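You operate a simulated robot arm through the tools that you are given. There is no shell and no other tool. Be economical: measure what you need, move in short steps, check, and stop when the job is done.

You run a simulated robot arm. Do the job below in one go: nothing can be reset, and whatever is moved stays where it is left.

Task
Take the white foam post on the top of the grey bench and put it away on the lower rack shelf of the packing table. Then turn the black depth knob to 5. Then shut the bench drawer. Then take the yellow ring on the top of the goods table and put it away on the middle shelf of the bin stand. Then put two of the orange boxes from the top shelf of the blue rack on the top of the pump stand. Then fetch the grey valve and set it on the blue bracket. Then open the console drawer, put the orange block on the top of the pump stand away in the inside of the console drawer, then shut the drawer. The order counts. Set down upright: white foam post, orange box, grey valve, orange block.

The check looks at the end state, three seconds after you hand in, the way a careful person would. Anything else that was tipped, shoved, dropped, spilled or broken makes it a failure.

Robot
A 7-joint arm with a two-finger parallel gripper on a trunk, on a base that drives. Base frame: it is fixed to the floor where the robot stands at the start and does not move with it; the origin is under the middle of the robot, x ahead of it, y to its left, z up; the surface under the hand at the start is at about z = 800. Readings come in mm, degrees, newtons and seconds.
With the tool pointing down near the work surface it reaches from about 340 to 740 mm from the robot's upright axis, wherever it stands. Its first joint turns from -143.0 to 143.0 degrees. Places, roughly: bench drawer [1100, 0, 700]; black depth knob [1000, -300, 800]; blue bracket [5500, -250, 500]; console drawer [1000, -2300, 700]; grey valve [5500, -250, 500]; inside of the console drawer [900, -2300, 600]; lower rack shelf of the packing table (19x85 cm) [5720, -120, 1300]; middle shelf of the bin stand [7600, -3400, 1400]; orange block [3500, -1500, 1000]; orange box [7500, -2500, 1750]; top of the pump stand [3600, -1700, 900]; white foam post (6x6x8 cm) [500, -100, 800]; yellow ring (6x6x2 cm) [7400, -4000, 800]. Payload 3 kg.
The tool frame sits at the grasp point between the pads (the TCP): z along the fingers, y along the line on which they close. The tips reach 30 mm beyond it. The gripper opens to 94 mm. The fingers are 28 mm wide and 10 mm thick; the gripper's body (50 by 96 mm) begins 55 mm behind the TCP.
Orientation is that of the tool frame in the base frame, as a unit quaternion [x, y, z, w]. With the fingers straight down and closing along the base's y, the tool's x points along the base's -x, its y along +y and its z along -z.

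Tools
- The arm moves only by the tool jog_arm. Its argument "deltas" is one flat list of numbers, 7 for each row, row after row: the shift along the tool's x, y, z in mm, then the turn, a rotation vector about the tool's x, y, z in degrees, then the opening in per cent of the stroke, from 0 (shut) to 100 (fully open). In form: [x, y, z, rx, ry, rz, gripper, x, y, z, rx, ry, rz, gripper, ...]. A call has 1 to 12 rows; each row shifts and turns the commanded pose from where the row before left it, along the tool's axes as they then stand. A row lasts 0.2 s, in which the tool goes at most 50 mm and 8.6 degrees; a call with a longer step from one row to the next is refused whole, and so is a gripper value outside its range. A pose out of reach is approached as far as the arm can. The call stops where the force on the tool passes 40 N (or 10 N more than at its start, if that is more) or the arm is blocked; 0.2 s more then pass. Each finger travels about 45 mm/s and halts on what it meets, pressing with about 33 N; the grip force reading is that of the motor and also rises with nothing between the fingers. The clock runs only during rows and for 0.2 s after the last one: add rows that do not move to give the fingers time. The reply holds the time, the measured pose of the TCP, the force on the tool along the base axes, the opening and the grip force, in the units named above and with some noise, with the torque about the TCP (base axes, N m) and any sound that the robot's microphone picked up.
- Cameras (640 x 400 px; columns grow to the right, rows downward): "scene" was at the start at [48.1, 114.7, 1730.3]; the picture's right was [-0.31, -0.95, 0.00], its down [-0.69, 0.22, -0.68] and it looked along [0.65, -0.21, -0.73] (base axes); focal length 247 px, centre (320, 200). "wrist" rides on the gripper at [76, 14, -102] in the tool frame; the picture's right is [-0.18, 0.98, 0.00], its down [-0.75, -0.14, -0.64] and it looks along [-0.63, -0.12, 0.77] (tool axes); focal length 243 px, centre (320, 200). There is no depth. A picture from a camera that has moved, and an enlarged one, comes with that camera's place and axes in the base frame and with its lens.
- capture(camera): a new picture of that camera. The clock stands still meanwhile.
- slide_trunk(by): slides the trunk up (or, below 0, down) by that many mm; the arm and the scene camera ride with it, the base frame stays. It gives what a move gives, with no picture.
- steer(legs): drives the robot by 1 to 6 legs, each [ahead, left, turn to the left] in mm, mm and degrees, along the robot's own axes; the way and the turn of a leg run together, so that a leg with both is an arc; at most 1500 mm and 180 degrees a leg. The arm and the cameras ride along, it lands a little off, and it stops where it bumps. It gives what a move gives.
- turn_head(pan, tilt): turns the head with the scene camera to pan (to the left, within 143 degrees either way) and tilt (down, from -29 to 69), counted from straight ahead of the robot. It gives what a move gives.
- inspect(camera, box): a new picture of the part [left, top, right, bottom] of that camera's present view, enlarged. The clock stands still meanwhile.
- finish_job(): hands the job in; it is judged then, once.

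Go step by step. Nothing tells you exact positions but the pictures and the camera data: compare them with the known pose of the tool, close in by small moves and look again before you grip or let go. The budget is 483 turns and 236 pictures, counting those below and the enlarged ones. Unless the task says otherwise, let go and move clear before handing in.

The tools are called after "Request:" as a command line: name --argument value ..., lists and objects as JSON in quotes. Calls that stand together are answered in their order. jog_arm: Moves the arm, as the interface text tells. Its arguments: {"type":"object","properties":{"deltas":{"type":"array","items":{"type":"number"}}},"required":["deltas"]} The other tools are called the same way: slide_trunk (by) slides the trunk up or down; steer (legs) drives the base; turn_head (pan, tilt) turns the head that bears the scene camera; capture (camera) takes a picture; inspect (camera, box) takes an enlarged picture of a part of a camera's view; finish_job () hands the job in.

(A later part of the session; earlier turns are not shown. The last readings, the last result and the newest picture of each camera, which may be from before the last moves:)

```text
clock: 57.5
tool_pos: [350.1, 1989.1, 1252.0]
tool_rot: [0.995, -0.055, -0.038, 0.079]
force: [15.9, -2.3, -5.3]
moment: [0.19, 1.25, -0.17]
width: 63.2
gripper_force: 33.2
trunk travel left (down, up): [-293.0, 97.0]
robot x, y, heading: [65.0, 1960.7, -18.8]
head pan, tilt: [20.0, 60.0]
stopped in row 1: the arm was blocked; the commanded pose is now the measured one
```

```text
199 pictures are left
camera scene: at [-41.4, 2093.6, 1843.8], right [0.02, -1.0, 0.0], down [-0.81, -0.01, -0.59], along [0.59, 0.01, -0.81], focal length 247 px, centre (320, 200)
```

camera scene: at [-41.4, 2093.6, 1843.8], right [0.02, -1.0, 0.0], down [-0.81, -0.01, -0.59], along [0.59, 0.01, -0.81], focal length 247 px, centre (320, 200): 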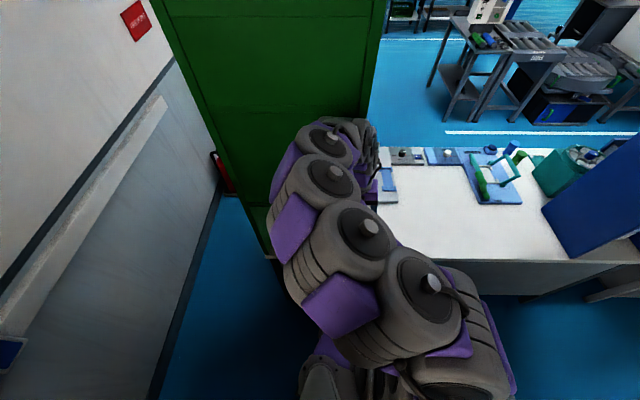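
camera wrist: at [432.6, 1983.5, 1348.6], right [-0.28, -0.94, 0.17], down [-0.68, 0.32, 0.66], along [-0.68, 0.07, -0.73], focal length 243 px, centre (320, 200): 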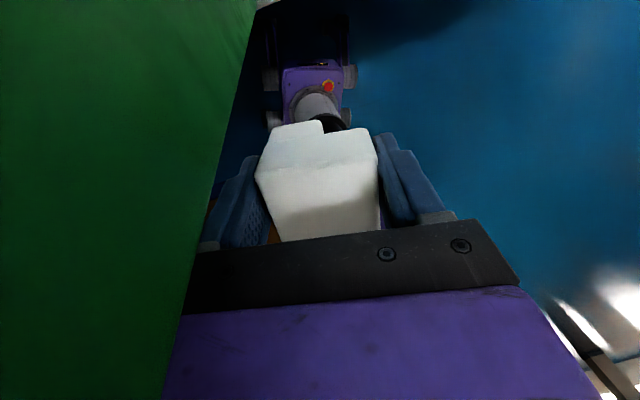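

Free now. I'll steer away from the panel to the right and slightly back.

Request:
steer --legs '[[-30, -95, 0]]'

Request:
capture --camera "scene"

```text
clock: 58.3
tool_pos: [469.7, 1661.8, 1028.3]
tool_rot: [0.957, -0.057, -0.173, -0.225]
force: [-15.8, -4.1, -23.1]
moment: [0.94, -0.48, -0.76]
width: 62.1
gripper_force: 33.1
trunk travel left (down, up): [-293.0, 97.0]
robot x, y, heading: [-118.7, 1784.4, -43.2]
head pan, tilt: [20.0, 60.0]
stopped in leg 1: the robot was blocked; the commanded pose is now the measured one
```

```text
198 pictures are left
camera scene: at [89.8, 1763.4, 1832.6], right [-0.39, -0.92, -0.04], down [-0.81, 0.37, -0.45], along [0.43, -0.14, -0.89], focal length 247 px, centre (320, 200)
```

scene: 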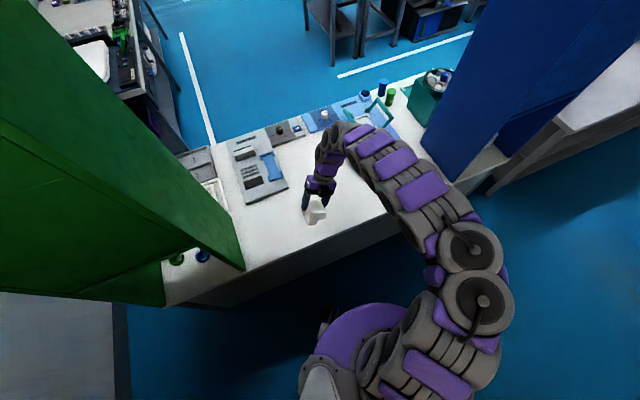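

The robot swung as the contact released, but it is still upright and holding the post. I'll let it settle and look again.

Request:
jog_arm --deltas '[0, 0, 0, 0, 0, 0, 50, 0, 0, 0, 0, 0, 0, 50, 0, 0, 0, 0, 0, 0, 50]'

Request:
capture --camera "scene"

Request:
capture --camera "wrist"

```text
clock: 58.5
tool_pos: [441.1, 1593.5, 1027.9]
tool_rot: [0.977, 0.029, -0.21, 0.028]
force: [2.7, -20.8, 5.0]
moment: [1.46, -0.12, -0.73]
width: 62.8
gripper_force: 32.8
trunk travel left (down, up): [-293.0, 97.0]
robot x, y, heading: [-143.7, 1703.9, -31.2]
head pan, tilt: [20.0, 60.0]
stopped in row 1: the force on the tool passed its limit at 49 N (the readings are from after the stop); the commanded pose is now the measured one
```

```text
197 pictures are left
camera scene: at [174.8, 1696.2, 1840.3], right [-0.2, -0.98, -0.05], down [-0.9, 0.2, -0.39], along [0.39, -0.04, -0.92], focal length 247 px, centre (320, 200)
```

scene: 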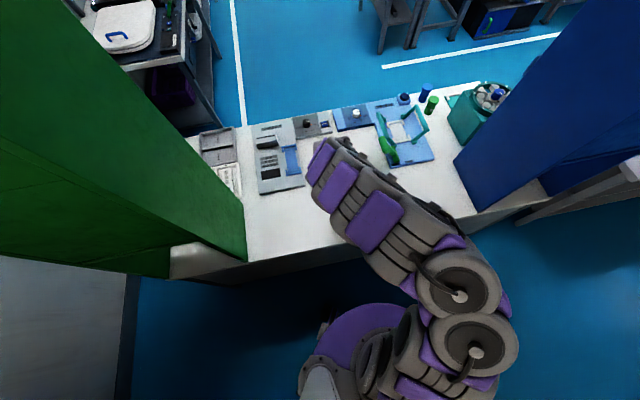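

```text
196 pictures are left
camera wrist: at [552.6, 1589.5, 1088.5], right [-0.1, -0.99, 0.12], down [-0.43, 0.15, 0.89], along [-0.9, 0.04, -0.44], focal length 243 px, centre (320, 200)
```

wrist: 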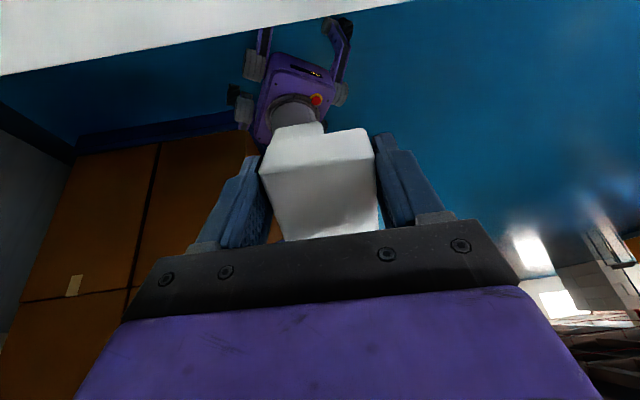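

The camera data shows the robot rocking on its wheels, leaning about 6° forward. Without commanding the arm, I'll let a little time pass and see whether it settles.

Request:
turn_head --pan 10 --tilt 55

Request:
capture --camera "scene"

```text
clock: 59.3
tool_pos: [352.7, 1704.1, 1045.2]
tool_rot: [0.972, 0.078, -0.192, -0.107]
force: [-1.0, -3.4, 1.2]
moment: [0.15, -0.17, -0.12]
width: 63.3
gripper_force: 32.8
trunk travel left (down, up): [-293.0, 97.0]
robot x, y, heading: [-138.8, 1760.7, -38.9]
head pan, tilt: [10.0, 55.0]
```

```text
195 pictures are left
camera scene: at [-49.8, 1733.9, 1842.2], right [-0.48, -0.87, -0.07], down [-0.71, 0.43, -0.56], along [0.52, -0.22, -0.83], focal length 247 px, centre (320, 200)
```

scene: 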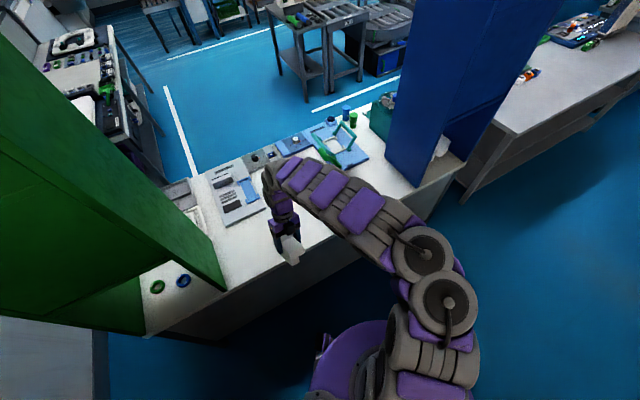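

The robot is settling, and the rings and booth are where they were before. I'll let it settle a bit more.

Request:
turn_head --pan 40 --tilt 40

Request:
capture --camera "scene"

```text
clock: 60.2
tool_pos: [303.5, 1557.8, 1062.2]
tool_rot: [0.971, -0.136, -0.195, 0.009]
force: [3.7, 11.0, -6.3]
moment: [-0.63, 0.61, 0.4]
width: 63.1
gripper_force: 32.8
trunk travel left (down, up): [-293.0, 97.0]
robot x, y, heading: [-113.3, 1757.4, -39.0]
head pan, tilt: [40.0, 40.0]
```

```text
194 pictures are left
camera scene: at [38.4, 1853.7, 1859.6], right [0.01, -1.0, -0.02], down [-0.64, 0.0, -0.77], along [0.77, 0.02, -0.64], focal length 247 px, centre (320, 200)
```

scene: 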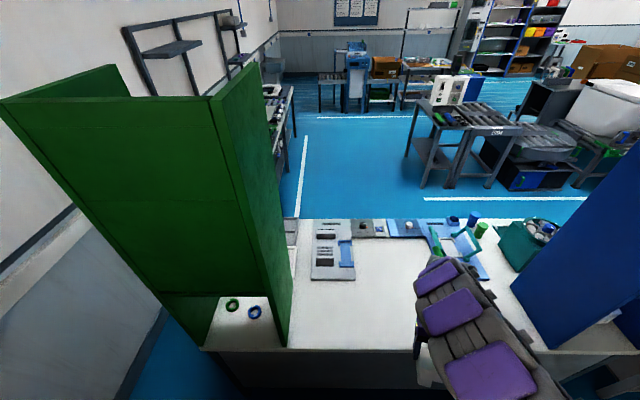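

Settled now, and nothing looks displaced. I'll straighten and tuck the tool, raise it, and then turn to face +y before entering the gap so the arm leads and stays clear of the booth.

Request:
jog_arm --deltas '[-20, 0, -30, 0, 7.4, 0, 50, -20, 0, -30, 0, 7.4, 0, 50, -20, 0, -35, 0, 7.2, 0, 50, -20, 0, -40, 0, 0, 0, 50, -20, 0, -40, 0, 0, 0, 50]'

Request:
capture --camera "wrist"

```text
clock: 60.8
tool_pos: [427.8, 1843.3, 1063.6]
tool_rot: [0.991, 0.007, -0.131, -0.035]
force: [-4.3, -8.2, -1.5]
moment: [0.66, -0.35, -0.27]
width: 63.3
gripper_force: 32.6
trunk travel left (down, up): [-293.0, 97.0]
robot x, y, heading: [-120.0, 1790.1, -38.8]
head pan, tilt: [40.0, 40.0]
stopped in row 2: the arm was blocked; the commanded pose is now the measured one
```

```text
193 pictures are left
camera wrist: at [527.8, 1824.8, 1142.0], right [-0.17, -0.98, -0.02], down [-0.56, 0.08, 0.82], along [-0.81, 0.15, -0.57], focal length 243 px, centre (320, 200)
```

wrist: 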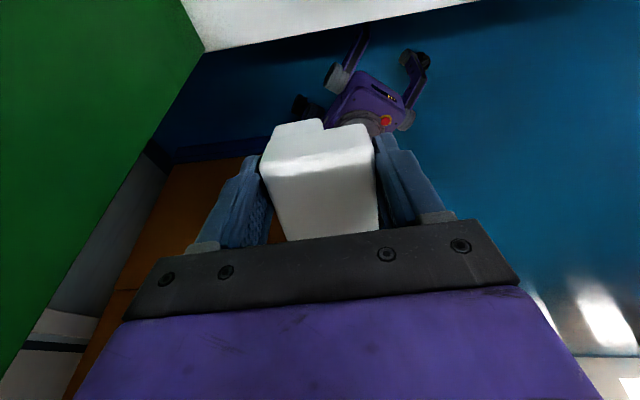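

The tool is still swinging, so I'll wait a few more moments and watch the readings.

Request:
turn_head --pan 40 --tilt 45

Request:
turn_head --pan 40 --tilt 40

Request:
turn_head --pan 0 --tilt 69

Request:
capture --camera "scene"

Request:
capture --camera "wrist"

```text
clock: 61.5
tool_pos: [337.6, 1751.4, 1097.6]
tool_rot: [0.993, 0.012, -0.1, -0.063]
force: [1.4, 3.1, -0.6]
moment: [-0.26, 0.12, 0.08]
width: 63.1
gripper_force: 33.3
trunk travel left (down, up): [-293.0, 97.0]
robot x, y, heading: [-135.2, 1773.1, -38.4]
head pan, tilt: [40.0, 45.0]
```

```text
clock: 62.1
tool_pos: [343.8, 1751.4, 1105.9]
tool_rot: [0.994, -0.003, -0.096, -0.056]
force: [2.4, 3.3, 1.1]
moment: [-0.27, 0.2, 0.13]
width: 63.3
gripper_force: 33.1
trunk travel left (down, up): [-293.0, 97.0]
robot x, y, heading: [-130.2, 1770.7, -38.3]
head pan, tilt: [40.0, 40.0]
```

```text
clock: 63.2
tool_pos: [350.4, 1743.5, 1099.2]
tool_rot: [0.993, 0.005, -0.102, -0.063]
force: [0.9, 0.7, 0.2]
moment: [-0.09, 0.1, 0.05]
width: 63.1
gripper_force: 33.1
trunk travel left (down, up): [-293.0, 97.0]
robot x, y, heading: [-130.8, 1766.4, -38.8]
head pan, tilt: [0.0, 68.8]
```

```text
192 pictures are left
camera scene: at [-52.0, 1813.9, 1825.1], right [-0.62, -0.78, -0.03], down [-0.72, 0.59, -0.36], along [0.3, -0.2, -0.93], focal length 247 px, centre (320, 200)
```

scene: 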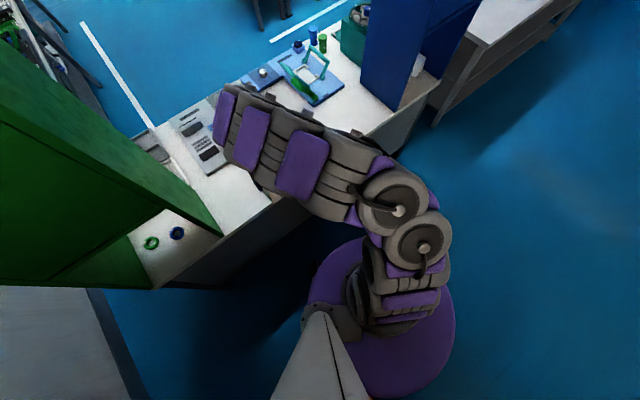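

```text
191 pictures are left
camera wrist: at [445.2, 1717.9, 1180.2], right [-0.18, -0.98, -0.09], down [-0.61, 0.04, 0.79], along [-0.77, 0.2, -0.6], focal length 243 px, centre (320, 200)
```

wrist: 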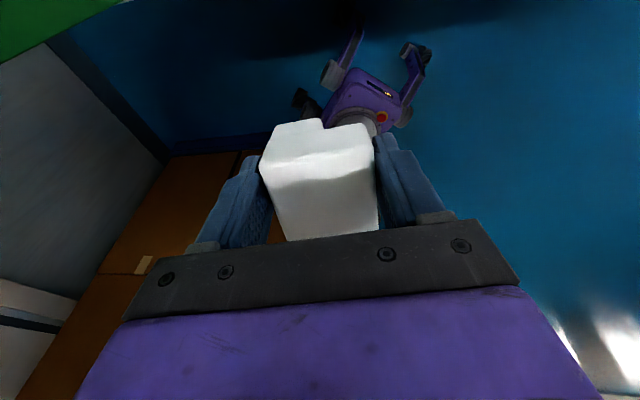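

Steady again, with the post still gripped. I'll move straight away from the booth toward -y.

Request:
steer --legs '[[120, -150, 0]]'

Request:
turn_head --pan 0 --tilt 60

```text
clock: 64.4
tool_pos: [409.9, 1745.3, 1076.2]
tool_rot: [0.992, 0.012, -0.121, -0.03]
force: [-2.6, -4.8, -1.6]
moment: [0.44, -0.24, -0.13]
width: 63.2
gripper_force: 32.8
trunk travel left (down, up): [-293.0, 97.0]
robot x, y, heading: [-118.4, 1683.5, -38.8]
head pan, tilt: [0.0, 68.8]
stopped in leg 1: the robot was blocked; the commanded pose is now the measured one
```

```text
clock: 65.1
tool_pos: [346.8, 1675.0, 1097.8]
tool_rot: [0.993, 0.017, -0.1, -0.055]
force: [0.5, 2.8, -1.8]
moment: [-0.23, 0.06, 0.06]
width: 63.1
gripper_force: 33.6
trunk travel left (down, up): [-293.0, 97.0]
robot x, y, heading: [-134.6, 1668.2, -38.5]
head pan, tilt: [0.0, 60.0]
```

It's blocked by something near the base, so I'll look around the wheels.

Request:
turn_head --pan 120 --tilt 69

Request:
capture --camera "scene"

Request:
turn_head --pan -100 --tilt 69

Request:
capture --camera "scene"

```text
clock: 67.1
tool_pos: [386.2, 1714.8, 1086.6]
tool_rot: [0.993, 0.012, -0.113, -0.04]
force: [-0.8, -2.2, 0.6]
moment: [0.19, -0.09, -0.06]
width: 63.3
gripper_force: 32.7
trunk travel left (down, up): [-293.0, 97.0]
robot x, y, heading: [-119.7, 1677.3, -39.0]
head pan, tilt: [120.0, 68.8]
```

```text
190 pictures are left
camera scene: at [-25.6, 1882.3, 1818.0], right [0.99, -0.15, -0.01], down [-0.15, -0.93, -0.35], along [0.04, 0.34, -0.94], focal length 247 px, centre (320, 200)
```

scene: 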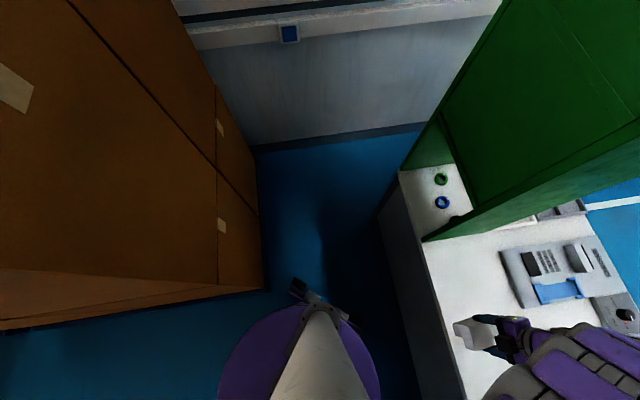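

```text
clock: 70.3
tool_pos: [357.4, 1675.7, 1099.1]
tool_rot: [0.993, 0.009, -0.103, -0.051]
force: [-0.6, 0.5, -0.6]
moment: [-0.04, 0.0, 0.04]
width: 63.1
gripper_force: 32.9
trunk travel left (down, up): [-293.0, 97.0]
robot x, y, heading: [-129.6, 1666.1, -39.0]
head pan, tilt: [-100.0, 68.8]
```

```text
189 pictures are left
camera scene: at [-117.9, 1738.4, 1823.0], right [-0.66, 0.75, 0.0], down [0.7, 0.62, -0.35], along [-0.27, -0.23, -0.94], focal length 247 px, centre (320, 200)
```

scene: 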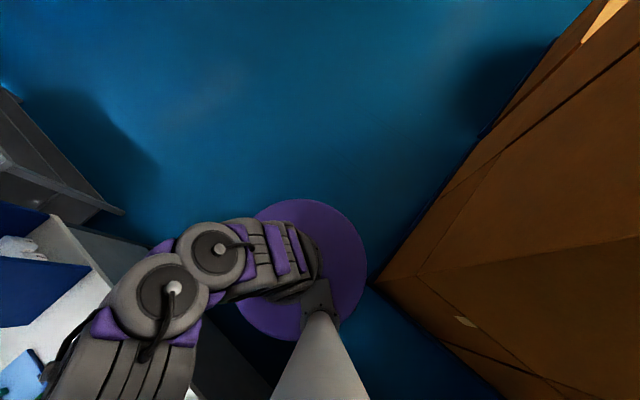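

Nothing is clearly touching the wheels. I'll try again with a pure sideways move away from the table and booth.

Request:
steer --legs '[[0, -150, 0]]'

Request:
turn_head --pan -100 --tilt 60

Request:
turn_head --pan -100 --tilt 69

```text
clock: 71.4
tool_pos: [344.2, 1679.3, 1079.2]
tool_rot: [0.992, 0.026, -0.119, -0.029]
force: [-2.6, -4.5, 0.3]
moment: [0.37, -0.24, -0.13]
width: 63.1
gripper_force: 32.9
trunk travel left (down, up): [-293.0, 97.0]
robot x, y, heading: [-179.8, 1601.8, -38.9]
head pan, tilt: [-100.0, 68.8]
stopped in leg 1: the robot was blocked; the commanded pose is now the measured one
```

```text
clock: 72.1
tool_pos: [299.2, 1631.9, 1097.2]
tool_rot: [0.993, 0.028, -0.101, -0.045]
force: [-0.4, 0.5, 0.3]
moment: [0.0, -0.06, 0.02]
width: 63.1
gripper_force: 33.1
trunk travel left (down, up): [-293.0, 97.0]
robot x, y, heading: [-188.0, 1594.1, -38.7]
head pan, tilt: [-100.0, 60.0]
```

```text
clock: 72.8
tool_pos: [277.3, 1587.0, 1107.0]
tool_rot: [0.994, 0.022, -0.094, -0.054]
force: [2.2, 1.5, -0.3]
moment: [-0.16, 0.17, 0.07]
width: 62.6
gripper_force: 33.0
trunk travel left (down, up): [-293.0, 97.0]
robot x, y, heading: [-191.1, 1586.9, -38.7]
head pan, tilt: [-100.0, 68.8]
```

It moves about 80 mm each time. I'll continue with gentle short legs.

Request:
steer --legs '[[0, -60, 0]]'

Request:
steer --legs '[[60, -60, 0]]'

Request:
capture --camera "scene"

```text
clock: 74.0
tool_pos: [291.1, 1616.4, 1088.4]
tool_rot: [0.993, 0.025, -0.109, -0.033]
force: [-1.1, -1.6, -0.1]
moment: [0.15, -0.14, -0.04]
width: 62.9
gripper_force: 33.3
trunk travel left (down, up): [-293.0, 97.0]
robot x, y, heading: [-220.3, 1548.9, -38.6]
head pan, tilt: [-100.0, 68.8]
stopped in leg 1: the robot was blocked; the commanded pose is now the measured one
```

```text
clock: 74.9
tool_pos: [290.2, 1591.2, 1092.0]
tool_rot: [0.993, 0.026, -0.106, -0.032]
force: [-0.4, -3.8, -0.2]
moment: [0.29, -0.09, -0.1]
width: 63.2
gripper_force: 32.7
trunk travel left (down, up): [-293.0, 97.0]
robot x, y, heading: [-223.6, 1522.6, -38.7]
head pan, tilt: [-100.0, 68.8]
stopped in leg 1: the robot was blocked; the commanded pose is now the measured one
```

```text
188 pictures are left
camera scene: at [-156.3, 1647.4, 1818.2], right [-0.66, 0.75, 0.0], down [0.69, 0.61, -0.39], along [-0.29, -0.26, -0.92], focal length 247 px, centre (320, 200)
```

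scene: 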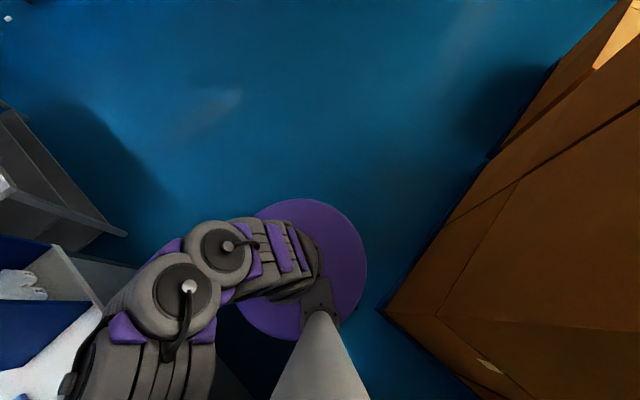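

I'll test whether turning in place works here, with free space all around.

Request:
steer --legs '[[0, 0, 39]]'

Request:
turn_head --pan -100 --tilt 60

Request:
turn_head --pan 60 --tilt 60

Request:
capture --camera "scene"

Request:
capture --camera "wrist"

```text
clock: 75.8
tool_pos: [262.2, 1596.6, 1105.8]
tool_rot: [0.994, 0.043, -0.096, -0.031]
force: [-1.7, -1.6, -0.2]
moment: [0.18, -0.08, -0.06]
width: 63.1
gripper_force: 32.4
trunk travel left (down, up): [-293.0, 97.0]
robot x, y, heading: [-225.4, 1516.4, -36.0]
head pan, tilt: [-100.0, 68.8]
stopped in leg 1: the robot was blocked; the commanded pose is now the measured one
```

```text
clock: 76.5
tool_pos: [247.0, 1575.4, 1112.4]
tool_rot: [0.994, 0.044, -0.09, -0.039]
force: [-0.8, -0.4, 0.1]
moment: [0.01, -0.03, 0.01]
width: 63.1
gripper_force: 33.0
trunk travel left (down, up): [-293.0, 97.0]
robot x, y, heading: [-227.1, 1509.9, -36.1]
head pan, tilt: [-100.0, 60.0]
```

```text
clock: 79.0
tool_pos: [233.3, 1555.2, 1118.3]
tool_rot: [0.995, 0.041, -0.086, -0.044]
force: [0.0, 0.7, -0.1]
moment: [-0.03, 0.05, 0.05]
width: 63.2
gripper_force: 32.7
trunk travel left (down, up): [-293.0, 97.0]
robot x, y, heading: [-231.5, 1505.6, -36.0]
head pan, tilt: [60.0, 60.0]
```

```text
187 pictures are left
camera scene: at [-121.5, 1642.9, 1833.6], right [0.4, -0.91, -0.01], down [-0.79, -0.35, -0.51], along [0.46, 0.21, -0.86], focal length 247 px, centre (320, 200)
```

scene: 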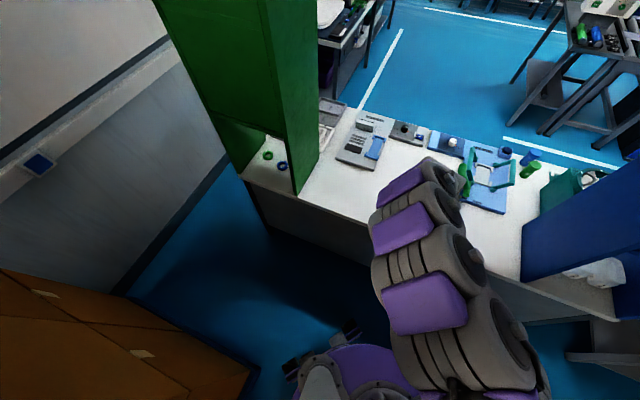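

```text
186 pictures are left
camera wrist: at [326.5, 1539.0, 1203.5], right [-0.11, -0.99, -0.06], down [-0.64, 0.02, 0.77], along [-0.76, 0.12, -0.64], focal length 243 px, centre (320, 200)
```

wrist: 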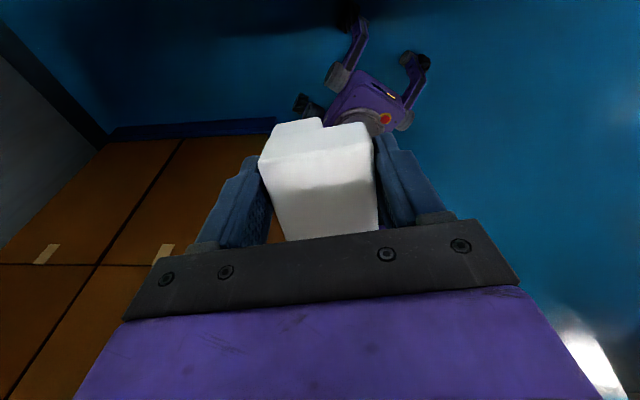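

Nothing is touching physically. I'll let everything come to rest and try the turn again.

Request:
turn_head --pan 0 --tilt 60

Request:
steer --legs '[[0, 0, 36]]'

Request:
steer --legs '[[0, -300, 0]]'

```text
clock: 80.3
tool_pos: [246.1, 1573.5, 1113.5]
tool_rot: [0.994, 0.043, -0.09, -0.038]
force: [-0.2, -0.2, 0.0]
moment: [0.03, -0.04, -0.01]
width: 63.0
gripper_force: 32.8
trunk travel left (down, up): [-293.0, 97.0]
robot x, y, heading: [-227.0, 1508.8, -36.0]
head pan, tilt: [0.0, 60.0]
```

```text
clock: 82.4
tool_pos: [119.8, 1821.4, 1115.8]
tool_rot: [0.934, 0.344, -0.095, -0.014]
force: [-0.2, 0.5, 0.7]
moment: [-0.05, -0.02, -0.01]
width: 63.2
gripper_force: 32.8
trunk travel left (down, up): [-293.0, 97.0]
robot x, y, heading: [-227.3, 1507.8, -0.3]
head pan, tilt: [0.0, 60.0]
```

```text
clock: 84.4
tool_pos: [116.6, 1552.7, 1109.6]
tool_rot: [0.934, 0.344, -0.1, -0.002]
force: [-0.2, -1.0, -0.7]
moment: [0.08, 0.03, -0.02]
width: 63.1
gripper_force: 33.1
trunk travel left (down, up): [-293.0, 97.0]
robot x, y, heading: [-228.8, 1211.8, -0.5]
head pan, tilt: [0.0, 60.0]
```

Driving works again after a full rest. I'll re-tuck the arm straight ahead with the tool vertical and higher.

Request:
jog_arm --deltas '[0, 0, -10, 0, 5.7, 0, 50, 0, 0, -10, 0, 5.7, 0, 50, 0, 0, -20, 0, 0, 8.2, 50, 0, 0, -20, 0, 0, 8.2, 50, 0, 0, -20, 0, 0, 8.2, 50, 0, 0, -20, 0, 0, 8.2, 50, 0, 0, -20, 0, 0, 8, 50]'

Request:
jog_arm --deltas '[0, 40, 0, 0, 0, 0, 50, 0, 40, 0, 0, 0, 0, 50, 0, 40, 0, 0, 0, 0, 50, 0, 40, 0, 0, 0, 0, 50, 0, 40, 0, 0, 0, 0, 50, 0, 40, 0, 0, 0, 0, 50, 0, 40, 0, 0, 0, 0, 50, 0, 40, 0, 0, 0, 0, 50, 0, 0, 0, 0, 0, 0, 50]'

Request:
capture --camera "wrist"

```text
clock: 86.0
tool_pos: [113.3, 1477.2, 1213.3]
tool_rot: [0.996, -0.027, -0.058, -0.067]
force: [0.0, 0.2, 0.2]
moment: [-0.01, -0.02, 0.03]
width: 63.2
gripper_force: 33.2
out of reach, approached as far as the arm can: row 6, 7
trunk travel left (down, up): [-293.0, 97.0]
robot x, y, heading: [-227.1, 1213.9, -0.3]
head pan, tilt: [0.0, 60.0]
```

```text
clock: 88.0
tool_pos: [110.6, 1159.9, 1198.9]
tool_rot: [0.999, -0.007, -0.018, -0.04]
force: [0.0, 0.0, -0.6]
moment: [-0.02, -0.01, 0.0]
width: 63.4
gripper_force: 32.6
trunk travel left (down, up): [-293.0, 97.0]
robot x, y, heading: [-231.1, 1219.7, -0.3]
head pan, tilt: [0.0, 60.0]
```

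```text
185 pictures are left
camera wrist: at [190.0, 1136.3, 1297.4], right [-0.2, -0.98, -0.07], down [-0.73, 0.1, 0.68], along [-0.66, 0.19, -0.73], focal length 243 px, centre (320, 200)
```

wrist: 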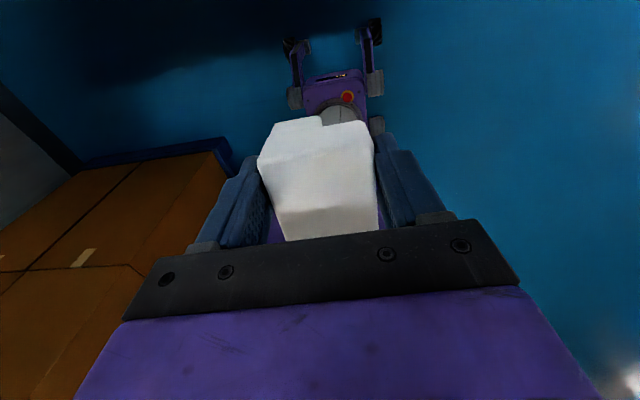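

Tucked, with about 450 mm overall radius. I'll turn to +y, centre in the gap and drive in.

Request:
steer --legs '[[0, 0, 90], [0, -235, 0], [700, 0, 0]]'

Request:
turn_head --pan 0 --tilt 50

Request:
capture --camera "scene"

```text
clock: 97.0
tool_pos: [91.5, 2264.4, 1200.5]
tool_rot: [0.719, 0.694, -0.042, -0.016]
force: [-0.8, -0.4, -1.0]
moment: [-0.02, 0.0, -0.03]
width: 63.1
gripper_force: 33.0
trunk travel left (down, up): [-293.0, 97.0]
robot x, y, heading: [23.5, 1926.9, 88.4]
head pan, tilt: [0.0, 60.0]
```

```text
clock: 97.8
tool_pos: [92.5, 2262.9, 1200.2]
tool_rot: [0.719, 0.694, -0.042, -0.017]
force: [-0.3, -0.3, 0.8]
moment: [0.01, 0.01, 0.03]
width: 62.9
gripper_force: 33.1
trunk travel left (down, up): [-293.0, 97.0]
robot x, y, heading: [25.3, 1928.8, 88.5]
head pan, tilt: [0.0, 50.0]
```

```text
184 pictures are left
camera scene: at [-115.6, 1977.2, 1843.8], right [1.0, -0.03, 0.0], down [-0.02, -0.77, -0.64], along [0.02, 0.64, -0.77], focal length 247 px, centre (320, 200)
```

scene: 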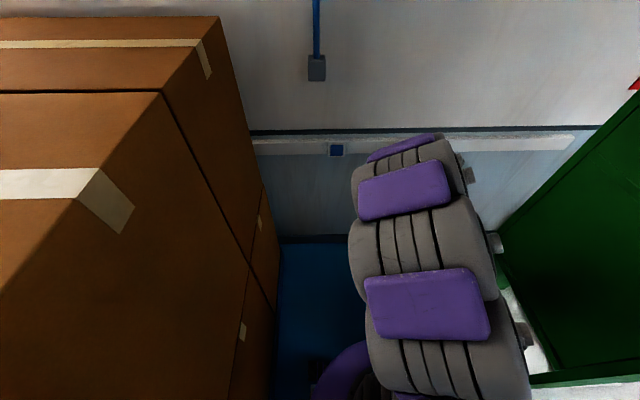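

Clear on both sides. I'll go ahead 540 mm, then turn to heading 0 in two stages.

Request:
steer --legs '[[540, 10, 0]]'

Request:
steer --legs '[[0, 0, -45]]'

Request:
capture --camera "scene"

```text
clock: 100.9
tool_pos: [93.1, 2805.7, 1200.6]
tool_rot: [0.716, 0.697, -0.041, -0.016]
force: [0.7, 0.7, 0.0]
moment: [-0.03, 0.0, 0.0]
width: 62.9
gripper_force: 32.9
trunk travel left (down, up): [-293.0, 97.0]
robot x, y, heading: [27.1, 2464.7, 88.8]
head pan, tilt: [0.0, 50.0]
```

```text
clock: 103.4
tool_pos: [312.5, 2658.4, 1200.3]
tool_rot: [0.929, 0.368, -0.033, -0.032]
force: [0.4, 0.3, -0.4]
moment: [0.02, -0.03, 0.0]
width: 62.9
gripper_force: 33.5
trunk travel left (down, up): [-293.0, 97.0]
robot x, y, heading: [26.8, 2467.0, 43.6]
head pan, tilt: [0.0, 50.0]
```

```text
183 pictures are left
camera scene: at [-35.6, 2600.8, 1843.8], right [0.69, -0.72, 0.0], down [-0.55, -0.53, -0.64], along [0.46, 0.44, -0.77], focal length 247 px, centre (320, 200)
```

scene: 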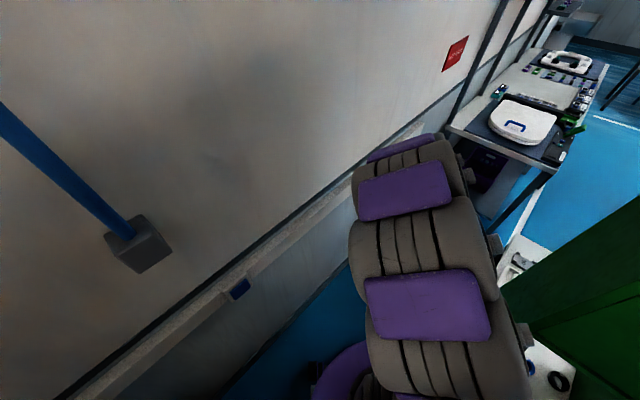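

There is room. I'll shift toward the middle of the corridor and finish the turn to heading 0.

Request:
steer --legs '[[103, 109, 0], [0, 0, -43]]'

Request:
capture --camera "scene"

```text
clock: 106.7
tool_pos: [364.7, 2586.1, 1200.9]
tool_rot: [0.999, 0.009, -0.018, -0.035]
force: [0.7, 1.3, -0.1]
moment: [-0.04, 0.04, 0.01]
width: 63.1
gripper_force: 33.2
trunk travel left (down, up): [-293.0, 97.0]
robot x, y, heading: [27.5, 2625.3, 1.5]
head pan, tilt: [0.0, 50.0]
```

```text
182 pictures are left
camera scene: at [70.6, 2772.8, 1843.0], right [0.02, -1.0, 0.01], down [-0.77, -0.02, -0.64], along [0.64, 0.01, -0.77], focal length 247 px, centre (320, 200)
```

scene: 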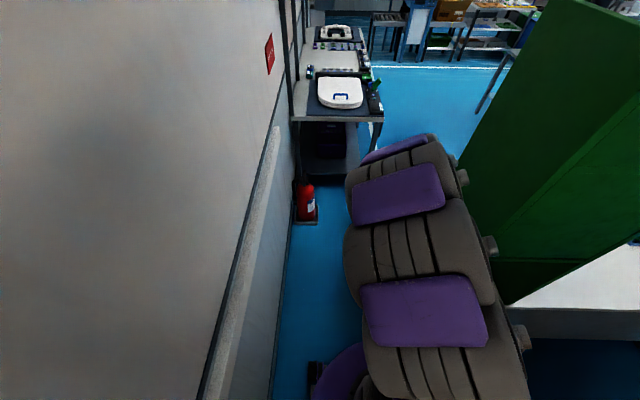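

A fire extinguisher stands at about [1340, 2920]. I'll drive ahead to x≈0.93 and then turn right over the low table corner.

Request:
steer --legs '[[450, -15, -1.5], [450, 0, 0]]'

Request:
capture --camera "scene"

```text
clock: 111.7
tool_pos: [1265.9, 2558.8, 1199.9]
tool_rot: [0.999, -0.003, -0.018, -0.04]
force: [0.8, -0.5, -1.1]
moment: [-0.04, 0.01, 0.01]
width: 63.2
gripper_force: 33.2
trunk travel left (down, up): [-293.0, 97.0]
robot x, y, heading: [929.3, 2612.1, 0.2]
head pan, tilt: [0.0, 50.0]
```

```text
181 pictures are left
camera scene: at [975.4, 2739.4, 1844.6], right [0.0, -1.0, -0.01], down [-0.77, 0.0, -0.64], along [0.64, 0.0, -0.77], focal length 247 px, centre (320, 200)
```

scene: 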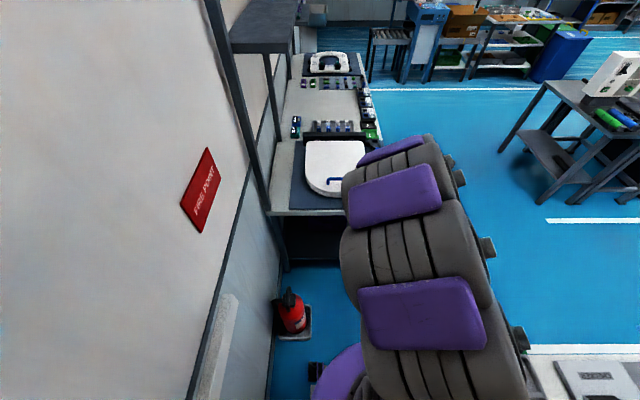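

I'll shift 55 mm left to centre, then turn right 90° in place.

Request:
steer --legs '[[0, 55, 0], [0, 0, -45]]'

Request:
capture --camera "scene"

```text
clock: 114.8
tool_pos: [1136.1, 2400.2, 1201.8]
tool_rot: [0.921, -0.389, -0.002, -0.039]
force: [0.2, 0.3, -0.5]
moment: [0.01, 0.07, -0.04]
width: 62.9
gripper_force: 33.4
trunk travel left (down, up): [-293.0, 97.0]
robot x, y, heading: [933.5, 2668.7, -45.6]
head pan, tilt: [0.0, 50.0]
```

```text
180 pictures are left
camera scene: at [1056.7, 2723.8, 1844.4], right [-0.72, -0.7, 0.0], down [-0.53, 0.55, -0.64], along [0.45, -0.46, -0.77], focal length 247 px, centre (320, 200)
```

scene: 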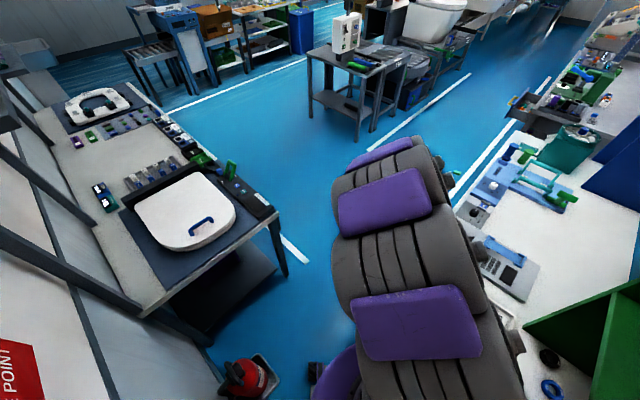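

The diagonal through the gap is clear. I'll go slightly ahead, shift left, then drive along the -45° line between the table corner and the extinguisher.

Request:
steer --legs '[[60, 0, 0], [0, 97, 0], [250, 0, 0]]'

Request:
turn_head --pan 0 --tilt 60

Request:
capture --camera "scene"

```text
clock: 117.5
tool_pos: [1263.8, 2355.0, 1220.6]
tool_rot: [0.928, -0.367, 0.054, -0.042]
force: [-4.5, 10.4, -0.6]
moment: [-0.71, -0.41, -0.13]
width: 63.3
gripper_force: 33.0
trunk travel left (down, up): [-293.0, 97.0]
robot x, y, heading: [1150.5, 2601.8, -43.6]
head pan, tilt: [0.0, 50.0]
stopped in leg 3: the robot was blocked; the commanded pose is now the measured one
```

```text
clock: 118.2
tool_pos: [1290.0, 2306.2, 1196.4]
tool_rot: [0.923, -0.379, 0.015, -0.064]
force: [-1.5, -1.8, -0.9]
moment: [0.11, -0.08, -0.03]
width: 63.1
gripper_force: 33.3
trunk travel left (down, up): [-293.0, 97.0]
robot x, y, heading: [1144.7, 2605.5, -44.5]
head pan, tilt: [0.0, 60.0]
```

```text
179 pictures are left
camera scene: at [1242.9, 2657.8, 1833.8], right [-0.7, -0.71, -0.02], down [-0.61, 0.61, -0.5], along [0.37, -0.34, -0.87], focal length 247 px, centre (320, 200)
```

scene: 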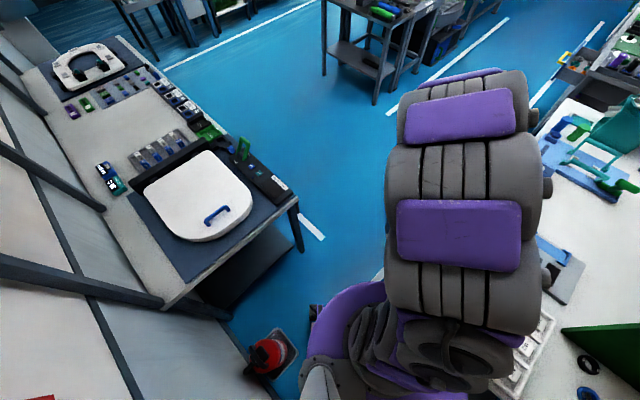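

I'm not sure what blocked it. The extinguisher is where it was, so I'll let it settle and look down toward the table corner on the right.

Request:
turn_head --pan -60 --tilt 69

Request:
capture --camera "scene"

Request:
capture --camera "wrist"

```text
clock: 119.5
tool_pos: [1331.9, 2347.7, 1199.9]
tool_rot: [0.925, -0.376, 0.006, -0.045]
force: [0.8, -0.5, 0.7]
moment: [-0.02, 0.03, -0.01]
width: 63.1
gripper_force: 32.7
trunk travel left (down, up): [-293.0, 97.0]
robot x, y, heading: [1151.3, 2613.8, -44.4]
head pan, tilt: [-60.0, 68.8]
```

```text
178 pictures are left
camera scene: at [1230.4, 2696.4, 1820.5], right [-0.97, 0.25, 0.01], down [0.23, 0.9, -0.37], along [-0.1, -0.36, -0.93], focal length 247 px, centre (320, 200)
```

scene: 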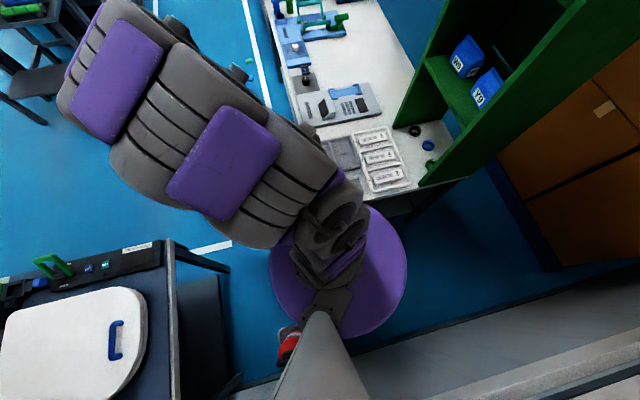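

```text
177 pictures are left
camera wrist: at [1372.7, 2277.5, 1297.9], right [-0.82, -0.57, -0.08], down [-0.47, 0.58, 0.67], along [-0.34, 0.58, -0.74], focal length 243 px, centre (320, 200)
```

wrist: 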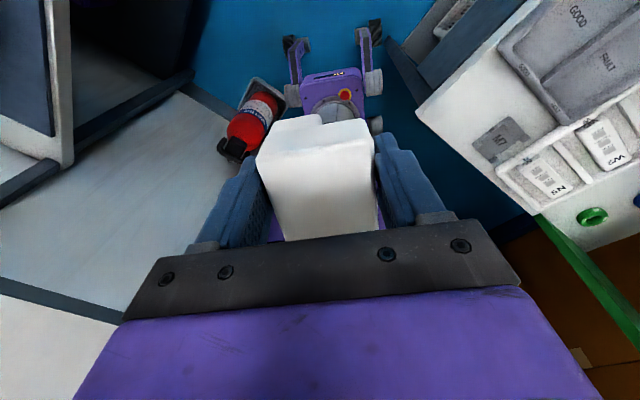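

Everything near the base is clear by 60 mm or more, so the stop looks like sway. At rest now, I'll continue straight ahead through the gap.

Request:
steer --legs '[[150, 0, 0]]'

Request:
turn_head --pan -50 --tilt 60

```text
clock: 120.9
tool_pos: [1411.3, 2216.7, 1196.9]
tool_rot: [0.924, -0.378, 0.012, -0.057]
force: [-1.4, 0.4, -0.8]
moment: [-0.01, -0.06, 0.0]
width: 63.3
gripper_force: 32.9
trunk travel left (down, up): [-293.0, 97.0]
robot x, y, heading: [1252.2, 2505.5, -44.6]
head pan, tilt: [-60.0, 68.8]
```

```text
clock: 121.6
tool_pos: [1412.7, 2219.4, 1197.9]
tool_rot: [0.924, -0.378, 0.01, -0.054]
force: [0.3, 0.2, -0.6]
moment: [-0.04, -0.05, -0.02]
width: 63.2
gripper_force: 32.9
trunk travel left (down, up): [-293.0, 97.0]
robot x, y, heading: [1245.9, 2503.3, -44.5]
head pan, tilt: [-50.0, 60.0]
```

That worked. I'll go ahead through the gap.

Request:
steer --legs '[[450, 0, 0]]'

Request:
turn_head --pan 40 --tilt 35

Request:
capture --camera "scene"

```text
clock: 124.3
tool_pos: [1716.0, 1885.1, 1196.0]
tool_rot: [0.922, -0.382, 0.014, -0.061]
force: [-1.6, 0.1, -1.2]
moment: [0.0, -0.1, -0.06]
width: 62.9
gripper_force: 33.3
trunk travel left (down, up): [-293.0, 97.0]
robot x, y, heading: [1566.9, 2190.6, -44.5]
head pan, tilt: [-50.0, 60.0]
```

```text
clock: 126.0
tool_pos: [1719.8, 1889.8, 1197.1]
tool_rot: [0.922, -0.383, 0.013, -0.056]
force: [-1.6, 0.2, -0.1]
moment: [-0.01, -0.11, -0.04]
width: 62.9
gripper_force: 32.9
trunk travel left (down, up): [-293.0, 97.0]
robot x, y, heading: [1559.7, 2178.3, -45.0]
head pan, tilt: [40.0, 35.0]
```

```text
176 pictures are left
camera scene: at [1696.9, 2261.5, 1869.5], right [-0.08, -1.0, -0.02], down [-0.56, 0.06, -0.83], along [0.82, -0.06, -0.56], focal length 247 px, centre (320, 200)
```

scene: 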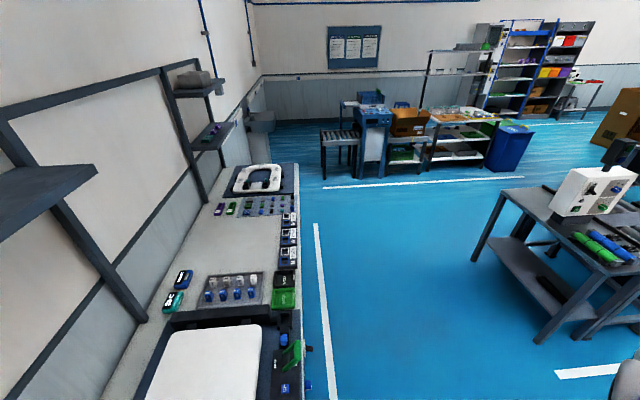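

The corridor is open. I'll drive to the middle, straighten, and head toward the packing table.

Request:
steer --legs '[[850, 0, 0], [0, 0, 45], [1500, 0, 0]]'

Request:
turn_head --pan -20 --tilt 25

Request:
capture --camera "scene"

```text
clock: 139.5
tool_pos: [3980.7, 1508.2, 1199.0]
tool_rot: [0.999, -0.006, -0.01, -0.046]
force: [-0.3, 0.9, 0.1]
moment: [0.01, -0.01, -0.01]
width: 63.2
gripper_force: 33.2
trunk travel left (down, up): [-293.0, 97.0]
robot x, y, heading: [3665.5, 1577.3, -0.6]
head pan, tilt: [40.0, 35.0]
```

```text
clock: 140.8
tool_pos: [3979.7, 1502.2, 1198.3]
tool_rot: [0.999, -0.006, -0.01, -0.048]
force: [-0.5, 0.1, -0.2]
moment: [0.01, -0.05, 0.0]
width: 63.1
gripper_force: 33.1
trunk travel left (down, up): [-293.0, 97.0]
robot x, y, heading: [3664.8, 1579.6, -0.5]
head pan, tilt: [-20.0, 25.0]
```

```text
175 pictures are left
camera scene: at [3722.4, 1682.9, 1881.6], right [-0.35, -0.94, 0.0], down [-0.4, 0.15, -0.91], along [0.85, -0.32, -0.42], focal length 247 px, centre (320, 200)
```

scene: 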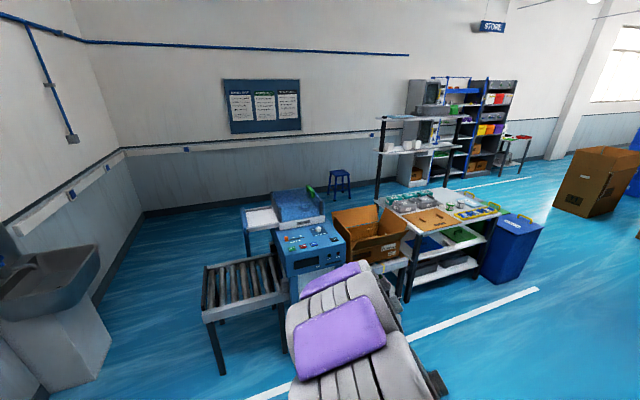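

The shelf sits at the back of the packing table, whose front edge is at x≈5.04, so reaching it from behind is better. I'll drive along the aisle in front of the table first and look at the right side.

Request:
steer --legs '[[600, 0, 0], [0, 0, -90]]'

Request:
turn_head --pan 0 --tilt 30

Request:
capture --camera "scene"

Request:
turn_head --pan 50 --tilt 20

Request:
capture --camera "scene"

```text
clock: 148.0
tool_pos: [4194.0, 1260.6, 1198.3]
tool_rot: [0.708, -0.704, 0.027, -0.041]
force: [-0.5, -0.2, -0.2]
moment: [0.01, 0.02, 0.02]
width: 63.1
gripper_force: 32.9
trunk travel left (down, up): [-293.0, 97.0]
robot x, y, heading: [4264.5, 1578.4, -89.5]
head pan, tilt: [-20.0, 25.0]
```

```text
clock: 148.8
tool_pos: [4193.4, 1260.1, 1199.0]
tool_rot: [0.709, -0.704, 0.027, -0.041]
force: [0.3, 0.3, 0.2]
moment: [-0.04, 0.01, -0.01]
width: 63.0
gripper_force: 33.2
trunk travel left (down, up): [-293.0, 97.0]
robot x, y, heading: [4266.4, 1575.6, -89.2]
head pan, tilt: [0.0, 30.0]
```

```text
174 pictures are left
camera scene: at [4403.5, 1513.9, 1873.4], right [-1.0, -0.01, 0.0], down [-0.01, 0.5, -0.87], along [0.01, -0.87, -0.5], focal length 247 px, centre (320, 200)
```

scene: 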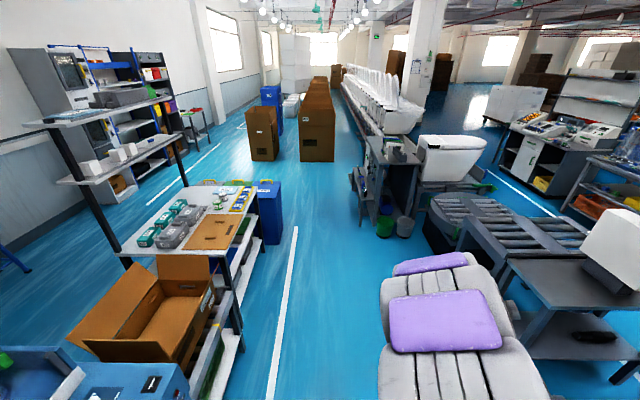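

```text
clock: 150.0
tool_pos: [4192.8, 1260.6, 1200.0]
tool_rot: [0.708, -0.704, 0.027, -0.041]
force: [0.1, 0.4, -0.4]
moment: [-0.02, 0.01, -0.02]
width: 62.8
gripper_force: 33.5
trunk travel left (down, up): [-293.0, 97.0]
robot x, y, heading: [4266.9, 1578.0, -89.2]
head pan, tilt: [50.0, 20.0]
```

```text
173 pictures are left
camera scene: at [4474.5, 1545.3, 1889.4], right [-0.63, -0.77, 0.0], down [-0.27, 0.22, -0.94], along [0.73, -0.6, -0.34], focal length 247 px, centre (320, 200)
```

scene: 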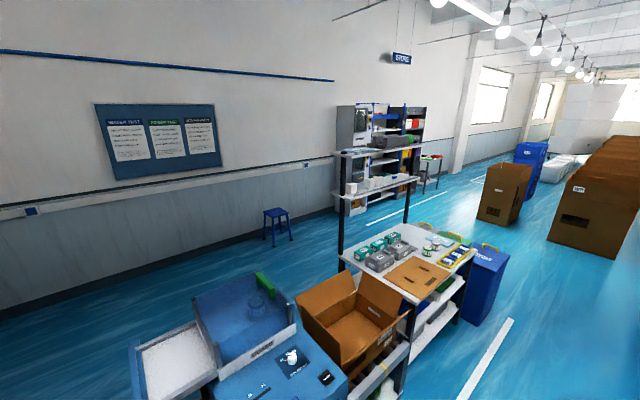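

The route is clear: along the white line, around the blue bin, then in behind the packing table.

Request:
steer --legs '[[1500, 30, 0], [1500, 0, 0], [300, 0, 0], [0, 0, 90], [1000, 0, 0]]'

Request:
turn_head --pan 35 --tilt 25

Request:
capture --camera "scene"

```text
refused: leg 1 is longer than a leg can be; nothing moved
```

```text
clock: 150.8
tool_pos: [4194.3, 1260.7, 1199.5]
tool_rot: [0.708, -0.704, 0.027, -0.041]
force: [0.3, 0.0, -0.3]
moment: [-0.03, -0.01, -0.01]
width: 62.9
gripper_force: 33.2
trunk travel left (down, up): [-293.0, 97.0]
robot x, y, heading: [4264.7, 1582.0, -89.4]
head pan, tilt: [35.0, 25.0]
```

```text
172 pictures are left
camera scene: at [4456.3, 1529.6, 1881.4], right [-0.81, -0.58, 0.0], down [-0.25, 0.34, -0.91], along [0.53, -0.73, -0.42], focal length 247 px, centre (320, 200)
```

scene: 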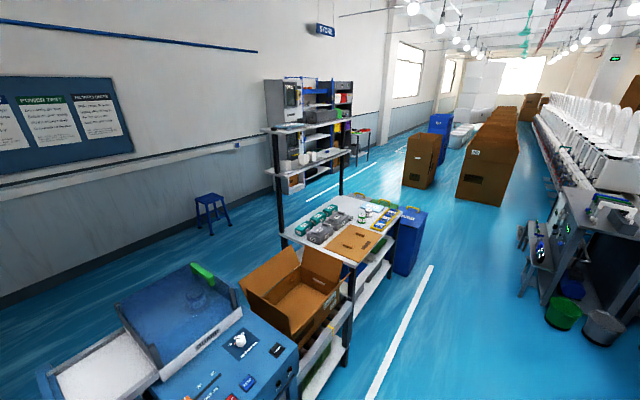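

Request:
steer --legs '[[1450, 20, 0], [1450, 0, 0], [330, 0, 0], [0, 0, 89.5], [1000, 0, 0]]'

Request:
capture --camera "scene"

```text
clock: 175.2
tool_pos: [5645.7, -1758.6, 1199.4]
tool_rot: [0.999, -0.017, -0.009, -0.048]
force: [0.0, -0.3, 0.7]
moment: [-0.02, 0.03, -0.01]
width: 63.1
gripper_force: 33.1
trunk travel left (down, up): [-293.0, 97.0]
robot x, y, heading: [5330.0, -1673.5, -1.4]
head pan, tilt: [35.0, 25.0]
```

```text
171 pictures are left
camera scene: at [5384.2, -1485.1, 1881.3], right [0.55, -0.83, 0.0], down [-0.35, -0.23, -0.91], along [0.76, 0.5, -0.42], focal length 247 px, centre (320, 200)
```

scene: 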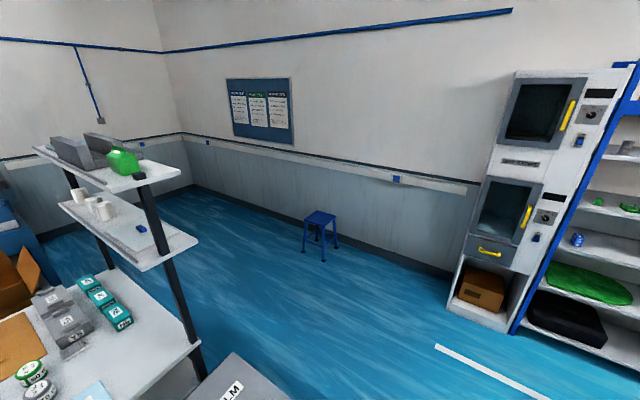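

Open floor behind the table. I'll drive around to face the rack from behind.

Request:
steer --legs '[[1270, 20, 1.4], [0, 0, 90], [1350, 0, 0], [0, 0, 90]]'

Request:
turn_head --pan 0 --tilt 30

Request:
capture --camera "scene"

```text
clock: 195.6
tool_pos: [6312.1, -241.8, 1200.0]
tool_rot: [0.031, 0.998, -0.048, 0.007]
force: [0.2, 0.2, -0.1]
moment: [0.04, -0.01, -0.02]
width: 63.0
gripper_force: 33.2
trunk travel left (down, up): [-293.0, 97.0]
robot x, y, heading: [6620.9, -331.5, 176.7]
head pan, tilt: [35.0, 25.0]
```

```text
clock: 196.6
tool_pos: [6311.3, -241.8, 1199.4]
tool_rot: [0.032, 0.998, -0.048, 0.008]
force: [-0.4, -0.5, -1.2]
moment: [0.01, -0.02, 0.0]
width: 63.2
gripper_force: 32.7
trunk travel left (down, up): [-293.0, 97.0]
robot x, y, heading: [6622.3, -332.3, 176.7]
head pan, tilt: [0.0, 30.0]
```

```text
170 pictures are left
camera scene: at [6548.6, -473.0, 1873.4], right [0.06, 1.0, 0.0], down [0.5, -0.03, -0.87], along [-0.86, 0.05, -0.5], focal length 247 px, centre (320, 200)
```

scene: 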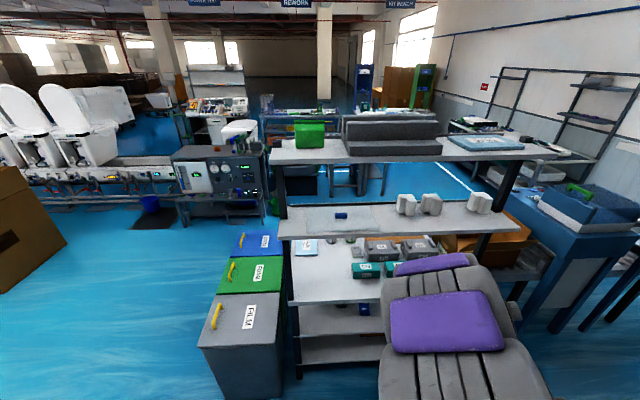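

The shelf is now right in front: three L-posts on the right, a small blue thing and a pale sheet on the left. I'll zoom in.

Request:
inspect --camera "scene" --box '[270, 140, 510, 290]'

```text
2.67 times, centred on (390, 215) of scene
camera zoom: at [6548.6, -473.0, 1873.4], right [0.06, 1.0, 0.0], down [0.5, -0.03, -0.87], along [-0.86, 0.05, -0.5], focal length 660 px, centre (133, 160)
```

zoom: 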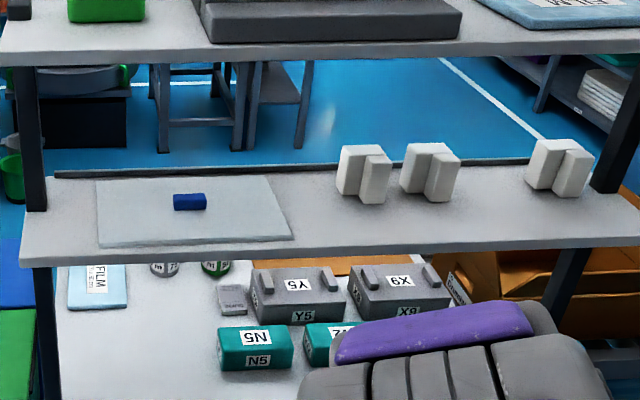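

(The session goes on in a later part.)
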